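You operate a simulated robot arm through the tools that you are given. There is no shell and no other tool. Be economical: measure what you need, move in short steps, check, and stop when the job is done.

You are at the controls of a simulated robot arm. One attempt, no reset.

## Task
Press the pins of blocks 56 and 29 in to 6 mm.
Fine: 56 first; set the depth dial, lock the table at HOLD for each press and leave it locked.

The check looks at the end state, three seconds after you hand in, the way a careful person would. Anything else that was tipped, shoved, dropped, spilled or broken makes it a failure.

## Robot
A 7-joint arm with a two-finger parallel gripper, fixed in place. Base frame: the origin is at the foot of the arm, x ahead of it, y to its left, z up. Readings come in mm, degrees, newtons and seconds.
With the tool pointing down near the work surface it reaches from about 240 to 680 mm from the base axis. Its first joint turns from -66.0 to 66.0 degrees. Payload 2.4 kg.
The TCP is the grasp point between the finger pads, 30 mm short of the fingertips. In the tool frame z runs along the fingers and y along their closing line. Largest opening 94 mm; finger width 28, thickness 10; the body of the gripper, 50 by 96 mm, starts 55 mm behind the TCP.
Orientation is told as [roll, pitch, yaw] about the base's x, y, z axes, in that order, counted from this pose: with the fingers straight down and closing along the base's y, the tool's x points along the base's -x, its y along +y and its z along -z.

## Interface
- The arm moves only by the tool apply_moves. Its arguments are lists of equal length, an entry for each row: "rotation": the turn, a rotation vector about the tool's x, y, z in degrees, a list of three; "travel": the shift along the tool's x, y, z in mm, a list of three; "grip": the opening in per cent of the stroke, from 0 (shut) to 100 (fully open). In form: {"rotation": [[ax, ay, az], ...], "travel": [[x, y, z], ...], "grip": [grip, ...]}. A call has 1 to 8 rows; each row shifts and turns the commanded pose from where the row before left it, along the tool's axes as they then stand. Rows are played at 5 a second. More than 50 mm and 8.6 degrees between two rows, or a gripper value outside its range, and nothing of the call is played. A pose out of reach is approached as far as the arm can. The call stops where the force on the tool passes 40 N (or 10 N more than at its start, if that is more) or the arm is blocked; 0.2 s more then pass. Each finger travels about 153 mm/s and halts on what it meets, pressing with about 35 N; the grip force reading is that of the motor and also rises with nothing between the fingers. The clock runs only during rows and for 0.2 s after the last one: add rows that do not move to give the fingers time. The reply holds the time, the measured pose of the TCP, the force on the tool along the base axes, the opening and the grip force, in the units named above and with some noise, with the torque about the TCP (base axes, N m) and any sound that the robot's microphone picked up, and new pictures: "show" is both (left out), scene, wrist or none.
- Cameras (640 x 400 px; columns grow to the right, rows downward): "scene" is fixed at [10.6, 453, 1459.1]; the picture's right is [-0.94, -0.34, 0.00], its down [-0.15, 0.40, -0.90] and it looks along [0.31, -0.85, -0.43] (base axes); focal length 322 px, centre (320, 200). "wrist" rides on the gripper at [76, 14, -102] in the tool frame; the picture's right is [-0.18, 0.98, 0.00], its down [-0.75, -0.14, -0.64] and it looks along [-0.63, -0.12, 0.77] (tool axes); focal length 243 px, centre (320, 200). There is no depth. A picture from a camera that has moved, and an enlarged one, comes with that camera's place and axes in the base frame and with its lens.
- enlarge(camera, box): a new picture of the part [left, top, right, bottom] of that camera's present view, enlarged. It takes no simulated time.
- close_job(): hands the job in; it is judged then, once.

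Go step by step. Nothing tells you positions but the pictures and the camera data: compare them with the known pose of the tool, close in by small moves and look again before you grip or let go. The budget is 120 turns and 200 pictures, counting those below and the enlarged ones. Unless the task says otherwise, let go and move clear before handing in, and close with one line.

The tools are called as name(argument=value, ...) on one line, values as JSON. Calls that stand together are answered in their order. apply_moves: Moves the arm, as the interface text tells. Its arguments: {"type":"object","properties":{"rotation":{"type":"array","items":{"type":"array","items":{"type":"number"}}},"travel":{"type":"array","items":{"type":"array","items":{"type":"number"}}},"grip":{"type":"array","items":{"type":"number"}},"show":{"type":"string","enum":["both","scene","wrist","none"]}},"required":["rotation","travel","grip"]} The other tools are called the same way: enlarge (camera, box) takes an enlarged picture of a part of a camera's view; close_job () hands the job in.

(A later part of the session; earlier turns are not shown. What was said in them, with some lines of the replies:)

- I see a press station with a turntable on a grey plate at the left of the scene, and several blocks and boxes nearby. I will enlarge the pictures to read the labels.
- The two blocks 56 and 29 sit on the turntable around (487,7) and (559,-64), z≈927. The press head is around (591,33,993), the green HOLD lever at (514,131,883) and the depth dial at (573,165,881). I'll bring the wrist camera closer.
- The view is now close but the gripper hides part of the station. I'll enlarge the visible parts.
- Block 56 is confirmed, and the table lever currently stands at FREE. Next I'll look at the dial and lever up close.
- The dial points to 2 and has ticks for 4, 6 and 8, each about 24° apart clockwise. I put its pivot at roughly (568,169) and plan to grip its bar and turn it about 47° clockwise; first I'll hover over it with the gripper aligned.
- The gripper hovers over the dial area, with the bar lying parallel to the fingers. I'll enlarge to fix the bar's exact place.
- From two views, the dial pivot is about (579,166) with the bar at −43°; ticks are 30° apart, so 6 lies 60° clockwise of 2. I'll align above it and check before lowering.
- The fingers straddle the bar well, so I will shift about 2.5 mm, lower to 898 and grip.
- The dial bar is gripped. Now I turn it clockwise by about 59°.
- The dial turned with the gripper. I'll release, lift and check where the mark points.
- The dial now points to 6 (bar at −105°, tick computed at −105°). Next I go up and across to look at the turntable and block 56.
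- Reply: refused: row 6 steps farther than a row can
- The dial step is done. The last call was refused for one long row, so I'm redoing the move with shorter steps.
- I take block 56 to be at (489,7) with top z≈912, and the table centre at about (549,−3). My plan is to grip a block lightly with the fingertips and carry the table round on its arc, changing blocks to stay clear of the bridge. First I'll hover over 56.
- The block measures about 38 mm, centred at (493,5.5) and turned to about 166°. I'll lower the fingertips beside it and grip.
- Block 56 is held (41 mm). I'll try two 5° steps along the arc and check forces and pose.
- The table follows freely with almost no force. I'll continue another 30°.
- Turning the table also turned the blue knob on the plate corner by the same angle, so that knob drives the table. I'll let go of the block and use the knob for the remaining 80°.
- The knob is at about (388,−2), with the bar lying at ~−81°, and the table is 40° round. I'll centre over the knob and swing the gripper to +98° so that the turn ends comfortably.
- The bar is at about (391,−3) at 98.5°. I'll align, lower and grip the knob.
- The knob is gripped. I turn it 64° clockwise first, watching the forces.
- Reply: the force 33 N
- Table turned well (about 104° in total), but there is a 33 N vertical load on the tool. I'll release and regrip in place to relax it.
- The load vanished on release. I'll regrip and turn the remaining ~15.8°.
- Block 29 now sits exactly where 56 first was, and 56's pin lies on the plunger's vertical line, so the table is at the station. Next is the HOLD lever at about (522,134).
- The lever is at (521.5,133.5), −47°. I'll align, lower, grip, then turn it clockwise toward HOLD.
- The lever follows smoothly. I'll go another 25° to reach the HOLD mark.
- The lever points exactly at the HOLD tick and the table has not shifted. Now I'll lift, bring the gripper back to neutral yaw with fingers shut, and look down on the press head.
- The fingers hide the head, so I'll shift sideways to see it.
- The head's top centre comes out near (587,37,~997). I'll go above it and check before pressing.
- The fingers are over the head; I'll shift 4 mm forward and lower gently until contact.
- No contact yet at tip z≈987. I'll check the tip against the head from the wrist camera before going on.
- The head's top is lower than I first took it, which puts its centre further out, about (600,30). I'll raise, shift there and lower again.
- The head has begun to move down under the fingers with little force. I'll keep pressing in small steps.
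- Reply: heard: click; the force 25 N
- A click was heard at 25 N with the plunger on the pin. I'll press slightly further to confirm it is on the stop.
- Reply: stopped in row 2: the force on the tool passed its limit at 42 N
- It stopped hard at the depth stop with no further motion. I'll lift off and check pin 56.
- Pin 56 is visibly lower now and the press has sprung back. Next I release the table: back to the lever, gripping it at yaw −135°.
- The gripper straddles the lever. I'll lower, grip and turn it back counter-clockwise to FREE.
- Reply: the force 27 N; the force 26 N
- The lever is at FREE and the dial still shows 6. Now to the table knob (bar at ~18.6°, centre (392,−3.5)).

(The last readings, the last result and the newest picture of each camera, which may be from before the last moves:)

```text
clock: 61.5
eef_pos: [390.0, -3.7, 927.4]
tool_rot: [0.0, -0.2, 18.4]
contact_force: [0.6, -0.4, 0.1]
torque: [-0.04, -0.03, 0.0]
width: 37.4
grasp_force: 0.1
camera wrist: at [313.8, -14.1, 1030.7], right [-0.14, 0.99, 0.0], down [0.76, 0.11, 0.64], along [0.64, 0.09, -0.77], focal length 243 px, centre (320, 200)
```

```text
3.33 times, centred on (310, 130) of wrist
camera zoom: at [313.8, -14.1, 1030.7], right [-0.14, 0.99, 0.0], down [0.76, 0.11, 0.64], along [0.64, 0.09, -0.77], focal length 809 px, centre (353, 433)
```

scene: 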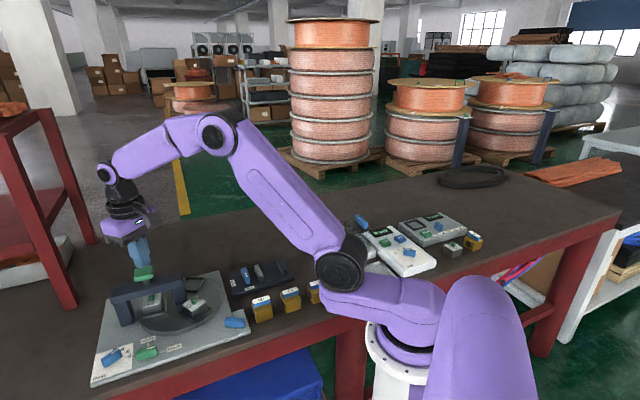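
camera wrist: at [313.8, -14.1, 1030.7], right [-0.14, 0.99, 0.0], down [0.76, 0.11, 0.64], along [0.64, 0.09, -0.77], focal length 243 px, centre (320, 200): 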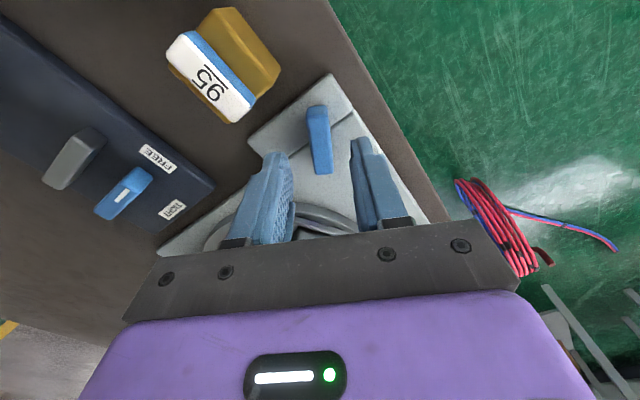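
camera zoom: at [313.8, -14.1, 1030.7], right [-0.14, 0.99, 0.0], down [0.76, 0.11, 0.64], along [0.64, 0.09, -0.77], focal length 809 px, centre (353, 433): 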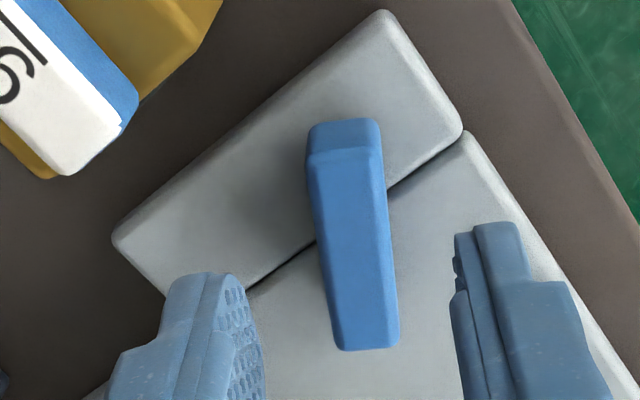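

The knob lies between the fingers as expected. I'll grip and turn clockwise in two stages with a regrip midway.

apply_moves(rotation=[[0, 0, 0], [0, 0, 0], [0, 0, 0], [0, 0, 0], [0, 0, 0]], travel=[[-2.3, -0.3, 0], [0, 0, 14], [0, 0, 13], [0, 0, 0], [0, 0, 0]], grip=[40, 40, 40, 5, 5], show="none")

apply_moves(rotation=[[0, 0, 8], [0, 0, 8], [0, 0, 8], [0, 0, 8], [0, 0, 8]], travel=[[0, 0, 0], [0, 0, 0], [0, 0, 0], [0, 0, 0], [0, 0, 0]], grip=[5, 5, 5, 5, 5], show="none")

apply_moves(rotation=[[0, 0, 0], [0, 0, 0], [0, 0, 0], [0, 0, 0]], travel=[[0, 0, 0], [0, 0, 0], [0, 0, 0], [0, 0, 0]], grip=[30, 30, 5, 5], show="wrist")

enlarge(camera="scene", box=[80, 260, 260, 390])

```text
clock: 62.7
eef_pos: [393.8, -2.7, 899.7]
tool_rot: [-0.1, -0.3, 18.5]
contact_force: [-0.8, -3.5, 5.1]
torque: [-0.09, -0.01, -0.04]
width: 14.8
grasp_force: 44.9
```

```text
clock: 63.9
eef_pos: [393.5, -3.9, 899.3]
tool_rot: [0.1, -0.3, -21.7]
contact_force: [-2.5, -13.5, 32.9]
torque: [-0.55, -0.24, 0.01]
width: 14.7
grasp_force: 44.7
```

```text
clock: 64.9
eef_pos: [391.3, -2.1, 897.4]
tool_rot: [0.0, 0.0, -21.5]
contact_force: [-2.8, -4.6, -10.8]
torque: [-0.26, -0.2, 0.04]
width: 14.7
grasp_force: 44.7
camera wrist: at [326.9, 38.6, 1001.6], right [0.53, 0.85, 0.0], down [0.65, -0.41, 0.64], along [0.54, -0.34, -0.77], focal length 243 px, centre (320, 200)
```

wrist: 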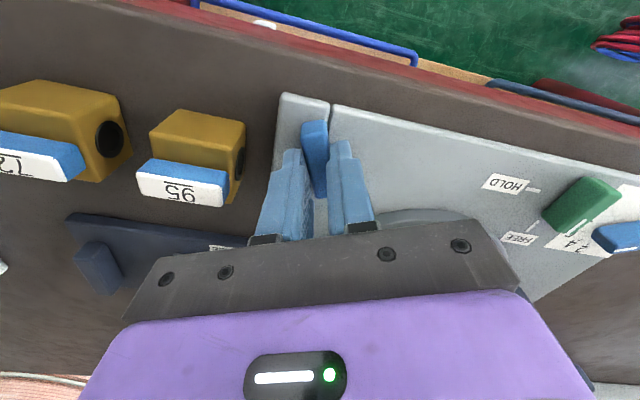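

```text
3.08 times, centred on (170, 325) of scene
camera zoom: at [10.7, 452.9, 1459.1], right [-0.94, -0.34, 0.0], down [-0.15, 0.4, -0.9], along [0.31, -0.85, -0.43], focal length 990 px, centre (782, -185)
```

zoom: 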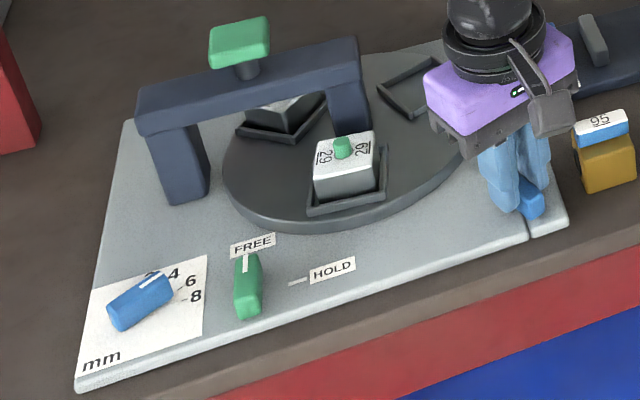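

The table has turned 40° and both blocks sit well in their nests. Next, another 40°, a regrip, then the last 40°.

apply_moves(rotation=[[0, 0, 8], [0, 0, 8], [0, 0, 8], [0, 0, 8], [0, 0, 8]], travel=[[0, 0, 0], [0, 0, 0], [0, 0, 0], [0, 0, 0], [0, 0, 0]], grip=[5, 5, 5, 5, 5], show="none")

apply_moves(rotation=[[0, 0, 0], [0, 0, 0], [0, 0, 0], [0, 0, 0]], travel=[[0, 0, 0], [0, 0, 0], [0, 0, 0], [0, 0, 0]], grip=[30, 30, 5, 5], show="none")

apply_moves(rotation=[[0, 0, 8], [0, 0, 8], [0, 0, 8], [0, 0, 8], [0, 0, 8], [0, 0, 0]], travel=[[0, 0, 0], [0, 0, 0], [0, 0, 0], [0, 0, 0], [0, 0, 0], [0, 0, 0]], grip=[5, 5, 5, 5, 5, 5], show="none")

enlarge(camera="scene", box=[100, 250, 260, 360])

```text
clock: 66.1
eef_pos: [391.5, -3.8, 898.6]
tool_rot: [0.1, 0.0, -61.7]
contact_force: [-11.4, -6.6, 11.0]
torque: [0.97, 0.96, 0.03]
width: 14.9
grasp_force: 45.3
```

```text
clock: 67.1
eef_pos: [391.8, -4.2, 898.6]
tool_rot: [0.1, 0.1, -61.6]
contact_force: [-6.3, -7.9, 6.9]
torque: [0.02, 0.35, 0.0]
width: 14.9
grasp_force: 45.1
```

```text
clock: 68.5
eef_pos: [392.4, -4.0, 897.3]
tool_rot: [-0.1, 0.1, -101.6]
contact_force: [-13.5, -12.6, -15.4]
torque: [-0.04, 0.2, -0.02]
width: 14.6
grasp_force: 45.1
```

```text
3.64 times, centred on (180, 305) of scene
camera zoom: at [10.5, 452.7, 1459.2], right [-0.94, -0.34, 0.0], down [-0.15, 0.4, -0.9], along [0.31, -0.85, -0.43], focal length 1170 px, centre (829, -182)
```

zoom: 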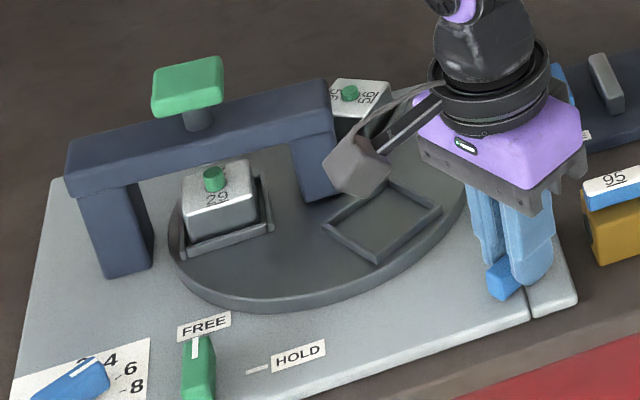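

Block 29 is nearly at the station but seems a touch short compared with the earlier picture of 56. I'll release the grip and zoom in to compare.

apply_moves(rotation=[[0, 0, 0], [0, 0, 0]], travel=[[0, 0, 0], [0, 0, 0]], grip=[30, 30], show="none")

enlarge(camera="scene", box=[120, 255, 200, 320])

enlarge(camera="scene", box=[100, 240, 220, 340])

```text
clock: 69.1
eef_pos: [393.4, -3.0, 898.5]
tool_rot: [0.3, 0.0, -101.4]
contact_force: [-0.5, 0.5, 0.3]
torque: [0.01, -0.03, 0.03]
width: 28.3
grasp_force: 0.2
```

```text
6.15 times, centred on (160, 288) of scene
camera zoom: at [10.6, 453.0, 1459.1], right [-0.94, -0.34, 0.0], down [-0.15, 0.4, -0.9], along [0.31, -0.85, -0.43], focal length 1980 px, centre (1305, -338)
```

zoom: 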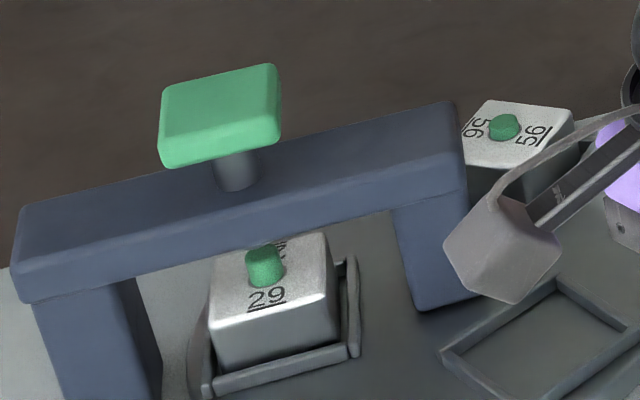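

```text
4.00 times, centred on (160, 290) of scene
camera zoom: at [10.6, 453.0, 1459.1], right [-0.94, -0.34, 0.0], down [-0.15, 0.4, -0.9], along [0.31, -0.85, -0.43], focal length 1287 px, centre (960, -160)
```

zoom: 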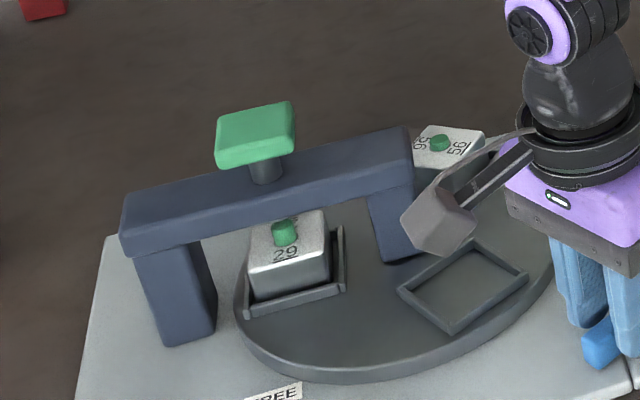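

After release the picture matches 56's station pose exactly. Now lock again: I'm off to the lever.

apply_moves(rotation=[[0, 0, 0], [0, 0, 0], [0, 0, -8.5], [0, 0, -8.5], [0, 0, -8.5], [0, 0, -8.5], [0, 0, -8.5], [0, 0, -8.5]], travel=[[0, 0, -40], [0, 0, -50], [0, 0, 0], [0, 0, 0], [0, 0, 0], [0, 0, 0], [0, 0, 0], [0, 0, 0]], grip=[40, 40, 40, 40, 40, 40, 40, 40], show="none")

apply_moves(rotation=[[0, 0, -3], [0, 0, 0], [0, 0, 0], [0, 0, 0], [0, 0, 0], [0, 0, 0], [0, 0, 0]], travel=[[0, 0, 0], [3.4, 46.8, 0], [3.4, 46.8, 0], [3.4, 46.8, 0], [3.4, 46.8, 0], [0, 0, 30], [0, 0, 35]], grip=[40, 40, 40, 40, 40, 40, 40], show="wrist")

enlarge(camera="wrist", box=[220, 70, 400, 190])

```text
clock: 70.9
eef_pos: [394.3, -4.0, 989.7]
tool_rot: [0.2, -0.2, -50.3]
contact_force: [-1.0, -0.2, -1.2]
torque: [0.01, -0.02, 0.05]
width: 37.5
grasp_force: 0.1
```

```text
clock: 72.5
eef_pos: [520.1, 133.3, 926.1]
tool_rot: [0.1, -0.1, -47.6]
contact_force: [0.7, -0.9, 0.2]
torque: [-0.02, 0.03, -0.01]
width: 37.5
grasp_force: 0.1
camera wrist: at [478.6, 200.4, 1028.1], right [0.85, 0.53, 0.0], down [0.4, -0.65, 0.64], along [0.34, -0.54, -0.77], focal length 243 px, centre (320, 200)
```

wrist: 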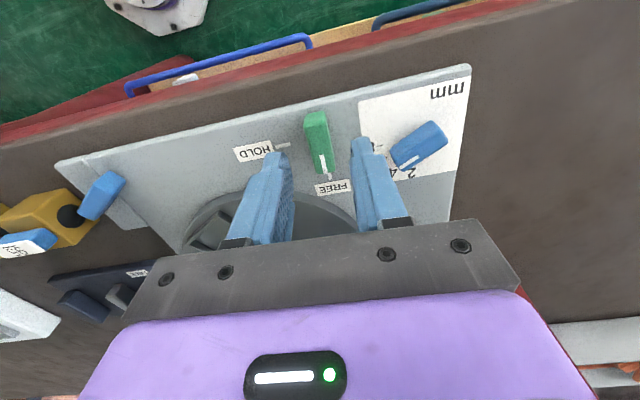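

```text
3.33 times, centred on (310, 130) of wrist
camera zoom: at [478.6, 200.4, 1028.1], right [0.85, 0.53, 0.0], down [0.4, -0.65, 0.64], along [0.34, -0.54, -0.77], focal length 809 px, centre (353, 433)
```

zoom: 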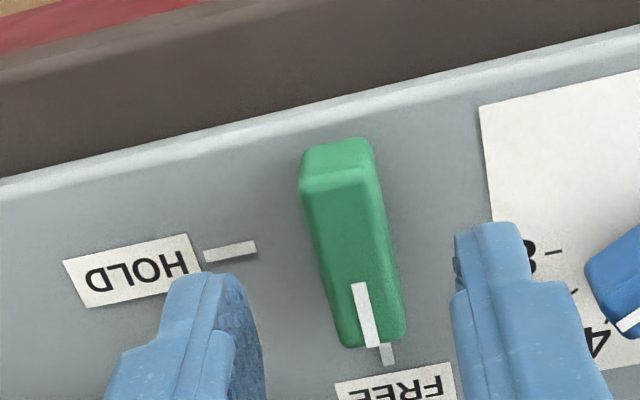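

The lever is well centred. I'll lower, grip, turn 88° clockwise to HOLD, and release.

apply_moves(rotation=[[0, 0, 0], [0, 0, 0], [0, 0, 0], [0, 0, 0], [0, 0, 0]], travel=[[-0.9, 0.8, 0], [0, 0, 13], [0, 0, 13], [0, 0, 0], [0, 0, 0]], grip=[40, 40, 40, 5, 5], show="none")

apply_moves(rotation=[[0, 0, 8], [0, 0, 8], [0, 0, 8], [0, 0, 8], [0, 0, 8], [0, 0, 8], [0, 0, 8], [0, 0, 8]], travel=[[0, 0, 0], [0, 0, 0], [0, 0, 0], [0, 0, 0], [0, 0, 0], [0, 0, 0], [0, 0, 0], [0, 0, 0]], grip=[5, 5, 5, 5, 5, 5, 5, 5], show="none")

apply_moves(rotation=[[0, 0, 8], [0, 0, 8], [0, 0, 8], [0, 0, 0]], travel=[[0, 0, 0], [0, 0, 0], [0, 0, 0], [0, 0, 0]], grip=[5, 5, 5, 5], show="none")

apply_moves(rotation=[[0, 0, 0], [0, 0, 0], [0, 0, 0], [0, 0, 0]], travel=[[0, 0, 0], [0, 0, 0], [0, 0, -40], [0, 0, -40]], grip=[30, 40, 40, 40], show="wrist")

enlarge(camera="wrist", box=[220, 50, 420, 190])

enlarge(camera="scene", box=[80, 260, 260, 390])

```text
clock: 73.7
eef_pos: [520.4, 131.9, 898.3]
tool_rot: [-0.1, 0.1, -47.5]
contact_force: [-8.9, -3.5, 5.8]
torque: [0.16, 0.47, -0.01]
width: 14.8
grasp_force: 45.5
```

```text
clock: 75.5
eef_pos: [520.6, 132.0, 896.9]
tool_rot: [-0.3, -0.2, -111.6]
contact_force: [-26.4, -5.9, 22.8]
torque: [0.52, 0.23, -0.01]
width: 15.2
grasp_force: 44.7
```

```text
clock: 76.5
eef_pos: [522.3, 132.8, 897.5]
tool_rot: [-0.2, -0.3, -135.5]
contact_force: [-24.5, -4.6, 16.5]
torque: [0.07, 0.14, 0.46]
width: 14.8
grasp_force: 45.6
```

```text
clock: 77.5
eef_pos: [524.4, 132.7, 978.4]
tool_rot: [0.0, 0.0, -135.5]
contact_force: [0.1, 0.0, -0.5]
torque: [0.02, -0.03, 0.01]
width: 37.7
grasp_force: 0.0
camera wrist: at [588.3, 176.6, 1082.5], right [0.56, -0.83, 0.0], down [-0.64, -0.43, 0.64], along [-0.53, -0.36, -0.77], focal length 243 px, centre (320, 200)
```

wrist: 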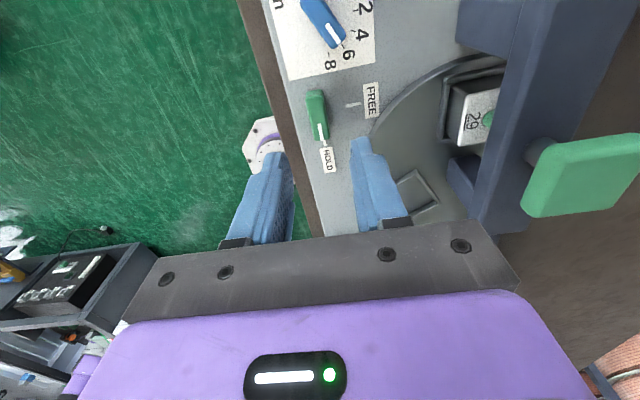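

```text
2.86 times, centred on (320, 120) of wrist
camera zoom: at [588.3, 176.6, 1082.5], right [0.56, -0.83, 0.0], down [-0.64, -0.43, 0.64], along [-0.53, -0.36, -0.77], focal length 693 px, centre (320, 429)
```

zoom: 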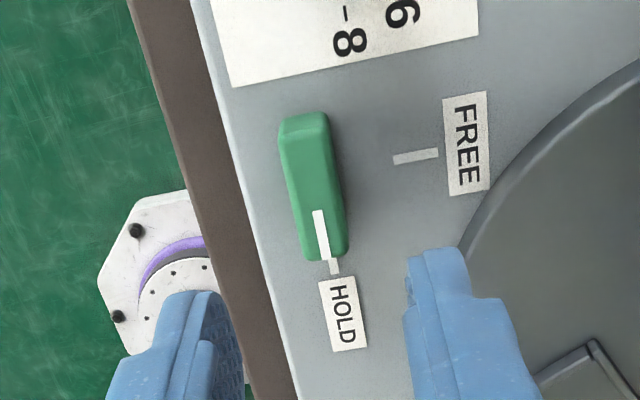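

```text
3.08 times, centred on (170, 325) of scene
camera zoom: at [10.6, 453.0, 1459.1], right [-0.94, -0.34, 0.0], down [-0.15, 0.4, -0.9], along [0.31, -0.85, -0.43], focal length 990 px, centre (782, -185)
```

zoom: 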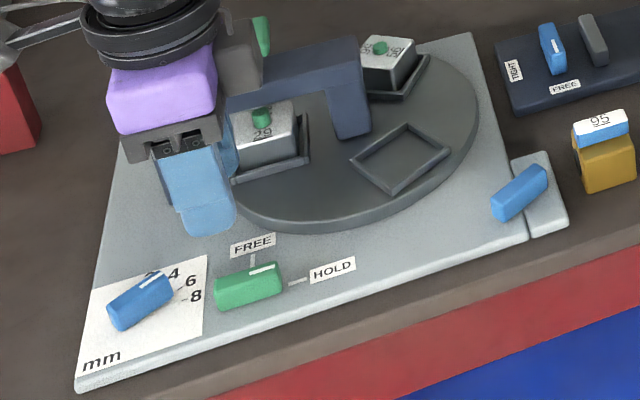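

HOLD is set with block 29 at the station. Now back over the press head with fingers shut, at (599,30).

apply_moves(rotation=[[0, 0, -8.4], [0, 0, -8.4], [0, 0, -8.4], [0, 0, -8.4], [0, 0, -8.4], [0, 0, -8.4], [0, 0, -8.4], [0, 0, -8.4]], travel=[[0, 0, -35], [0, 0, -35], [0, 0, -30], [0, 0, 0], [0, 0, 0], [0, 0, 0], [0, 0, 0], [0, 0, 0]], grip=[40, 40, 20, 0, 0, 0, 0, 0], show="none")

apply_moves(rotation=[[0, 0, -8.5], [0, 0, -8.5], [0, 0, -8.5], [0, 0, -8.5], [0, 0, -8.5], [0, 0, -8.5], [0, 0, -8.5], [0, 0, -8.6]], travel=[[0, 0, 0], [0, 0, 0], [0, 0, 0], [0, 0, 0], [0, 0, 0], [0, 0, 0], [0, 0, 0], [0, 0, 0]], grip=[0, 0, 0, 0, 0, 0, 0, 0], show="none")

apply_moves(rotation=[[0, 0, 0], [0, 0, 0], [0, 0, 0], [0, 0, 0]], travel=[[-25.5, -34, 0], [-25.5, -34, 0], [-25.5, -34, 0], [0, 0, 35]], grip=[0, 0, 0, 0], show="none")

enlarge(camera="scene", box=[120, 255, 200, 320])

```text
clock: 79.3
eef_pos: [523.2, 133.1, 1078.5]
tool_rot: [0.1, -0.1, -68.1]
contact_force: [0.5, 0.7, 0.2]
torque: [0.0, 0.0, -0.03]
width: 0.1
grasp_force: 32.6
```

```text
clock: 81.1
eef_pos: [522.8, 133.4, 1077.1]
tool_rot: [0.0, -0.1, 0.0]
contact_force: [0.2, -0.1, 0.4]
torque: [-0.01, -0.04, -0.04]
width: 0.1
grasp_force: 33.0
```

```text
clock: 82.1
eef_pos: [600.6, 28.8, 1040.4]
tool_rot: [0.1, -0.1, 0.0]
contact_force: [-1.0, 0.7, 0.8]
torque: [0.04, 0.01, -0.01]
width: 0.0
grasp_force: 32.3
```

```text
6.15 times, centred on (160, 288) of scene
camera zoom: at [10.7, 453.0, 1459.1], right [-0.94, -0.34, 0.0], down [-0.15, 0.4, -0.9], along [0.31, -0.85, -0.43], focal length 1980 px, centre (1305, -338)
```

zoom: 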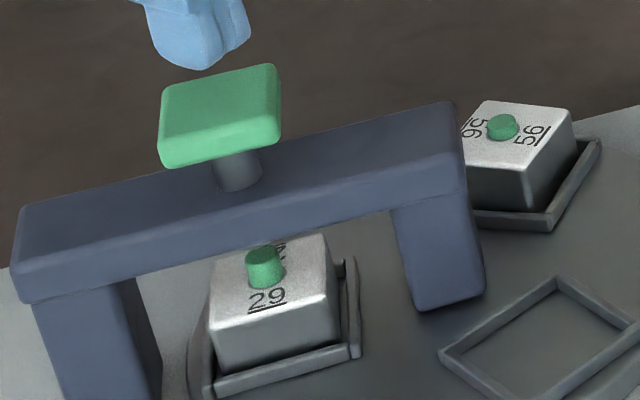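

Everything is aligned. I'll press down in the same manner until it clicks and stops.

apply_moves(rotation=[[0, 0, 0], [0, 0, 0], [0, 0, 0], [0, 0, 0], [0, 0, 0], [0, 0, 0], [0, 0, 0]], travel=[[0, 0, 10], [0, 0, 10], [0, 0, 5], [0, 0, 3], [0, 0, 3], [0, 0, 3], [0, 0, 3]], grip=[0, 0, 0, 0, 0, 0, 0], show="none")

apply_moves(rotation=[[0, 0, 0], [0, 0, 0], [0, 0, 0], [0, 0, 0]], travel=[[0, 0, 1], [0, 0, 1], [0, 0, 1], [0, 0, 1]], grip=[0, 0, 0, 0], show="none")

enlarge(camera="scene", box=[120, 255, 200, 320])

```text
clock: 83.7
eef_pos: [597.7, 30.6, 1005.3]
tool_rot: [0.0, -0.3, -0.1]
contact_force: [1.4, 0.2, 6.9]
torque: [-0.02, 0.08, 0.04]
width: 0.0
grasp_force: 32.9
heard: click
```

```text
clock: 84.7
eef_pos: [598.2, 30.3, 1005.1]
tool_rot: [-0.1, -0.3, -0.1]
contact_force: [-5.0, -1.4, 8.9]
torque: [0.02, 0.32, 0.02]
width: 0.2
grasp_force: 33.5
stopped in row 4: the force on the tool passed its limit at 41 N (the readings are from after the stop); the commanded pose is now the measured one
```

```text
6.15 times, centred on (160, 288) of scene
camera zoom: at [10.3, 453.0, 1459.1], right [-0.94, -0.34, 0.0], down [-0.15, 0.4, -0.9], along [0.31, -0.85, -0.43], focal length 1980 px, centre (1305, -338)
```

zoom: 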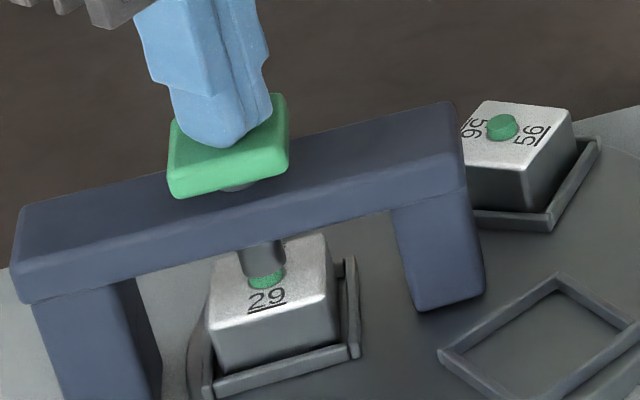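

It clicked and came to a hard stop at the same height as the first press. I'll lift clear and check the end state.

apply_moves(rotation=[[0, 0, 0], [0, 0, 0], [0, 0, 0], [0, 0, 0], [0, 0, 0]], travel=[[0, 0, -10], [0, 0, -40], [0, 0, -45], [40, 0, -20], [40, 0, 0]], grip=[0, 0, 0, 0, 0])

enlarge(camera="scene", box=[120, 255, 200, 320])

enlarge(camera="scene", box=[80, 250, 260, 390])

```text
clock: 85.9
eef_pos: [518.3, 30.0, 1119.3]
tool_rot: [0.0, -0.3, -0.2]
contact_force: [0.0, -0.8, 0.5]
torque: [0.02, -0.01, -0.02]
width: 0.0
grasp_force: 32.9
camera wrist: at [442.6, 45.3, 1221.6], right [0.19, 0.98, 0.0], down [0.75, -0.14, 0.65], along [0.63, -0.12, -0.76], focal length 243 px, centre (320, 200)
```

scene: 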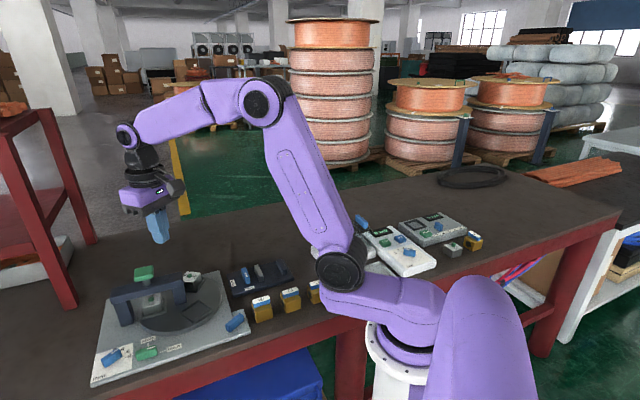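
wrist: 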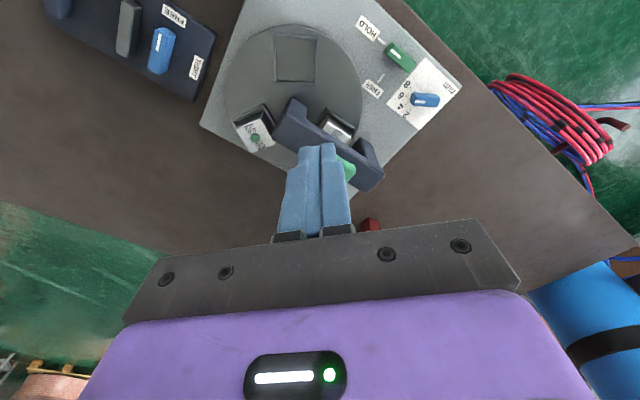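

```text
6.15 times, centred on (160, 288) of scene
camera zoom: at [10.6, 453.0, 1459.1], right [-0.94, -0.34, 0.0], down [-0.15, 0.4, -0.9], along [0.31, -0.85, -0.43], focal length 1980 px, centre (1305, -338)
```

zoom: 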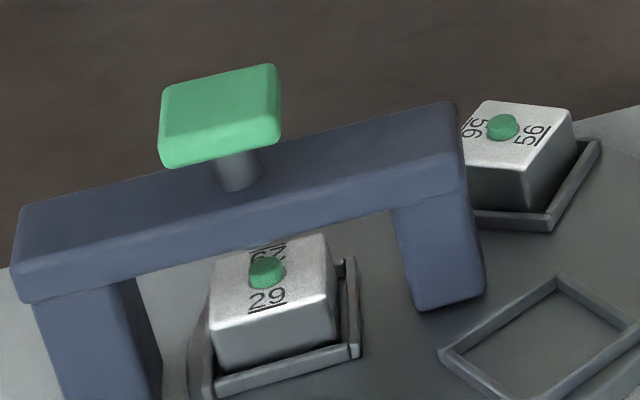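

```text
2.86 times, centred on (170, 320) of scene
camera zoom: at [10.6, 453.0, 1459.1], right [-0.94, -0.34, 0.0], down [-0.15, 0.4, -0.9], along [0.31, -0.85, -0.43], focal length 919 px, centre (749, -143)
```

zoom: 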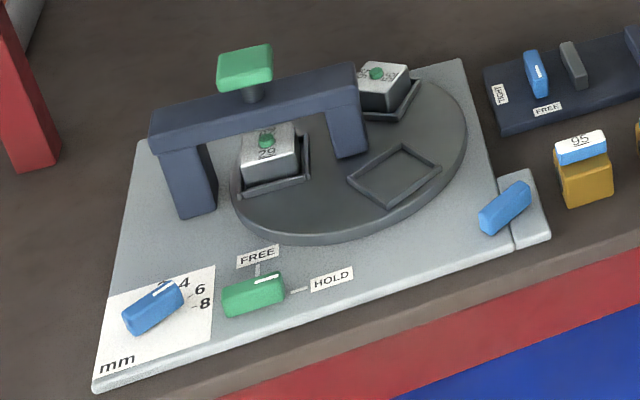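

Both pins are pressed to the same height, the lever is at HOLD, the dial is at 6 and nothing else has moved, so I'm handing in.

close_job()

```text
The job is handed in.
```

I pressed the pins of blocks 56 and 29, in that order, down to the stop with the dial at 6 mm. The table was locked at HOLD for each press and left locked.
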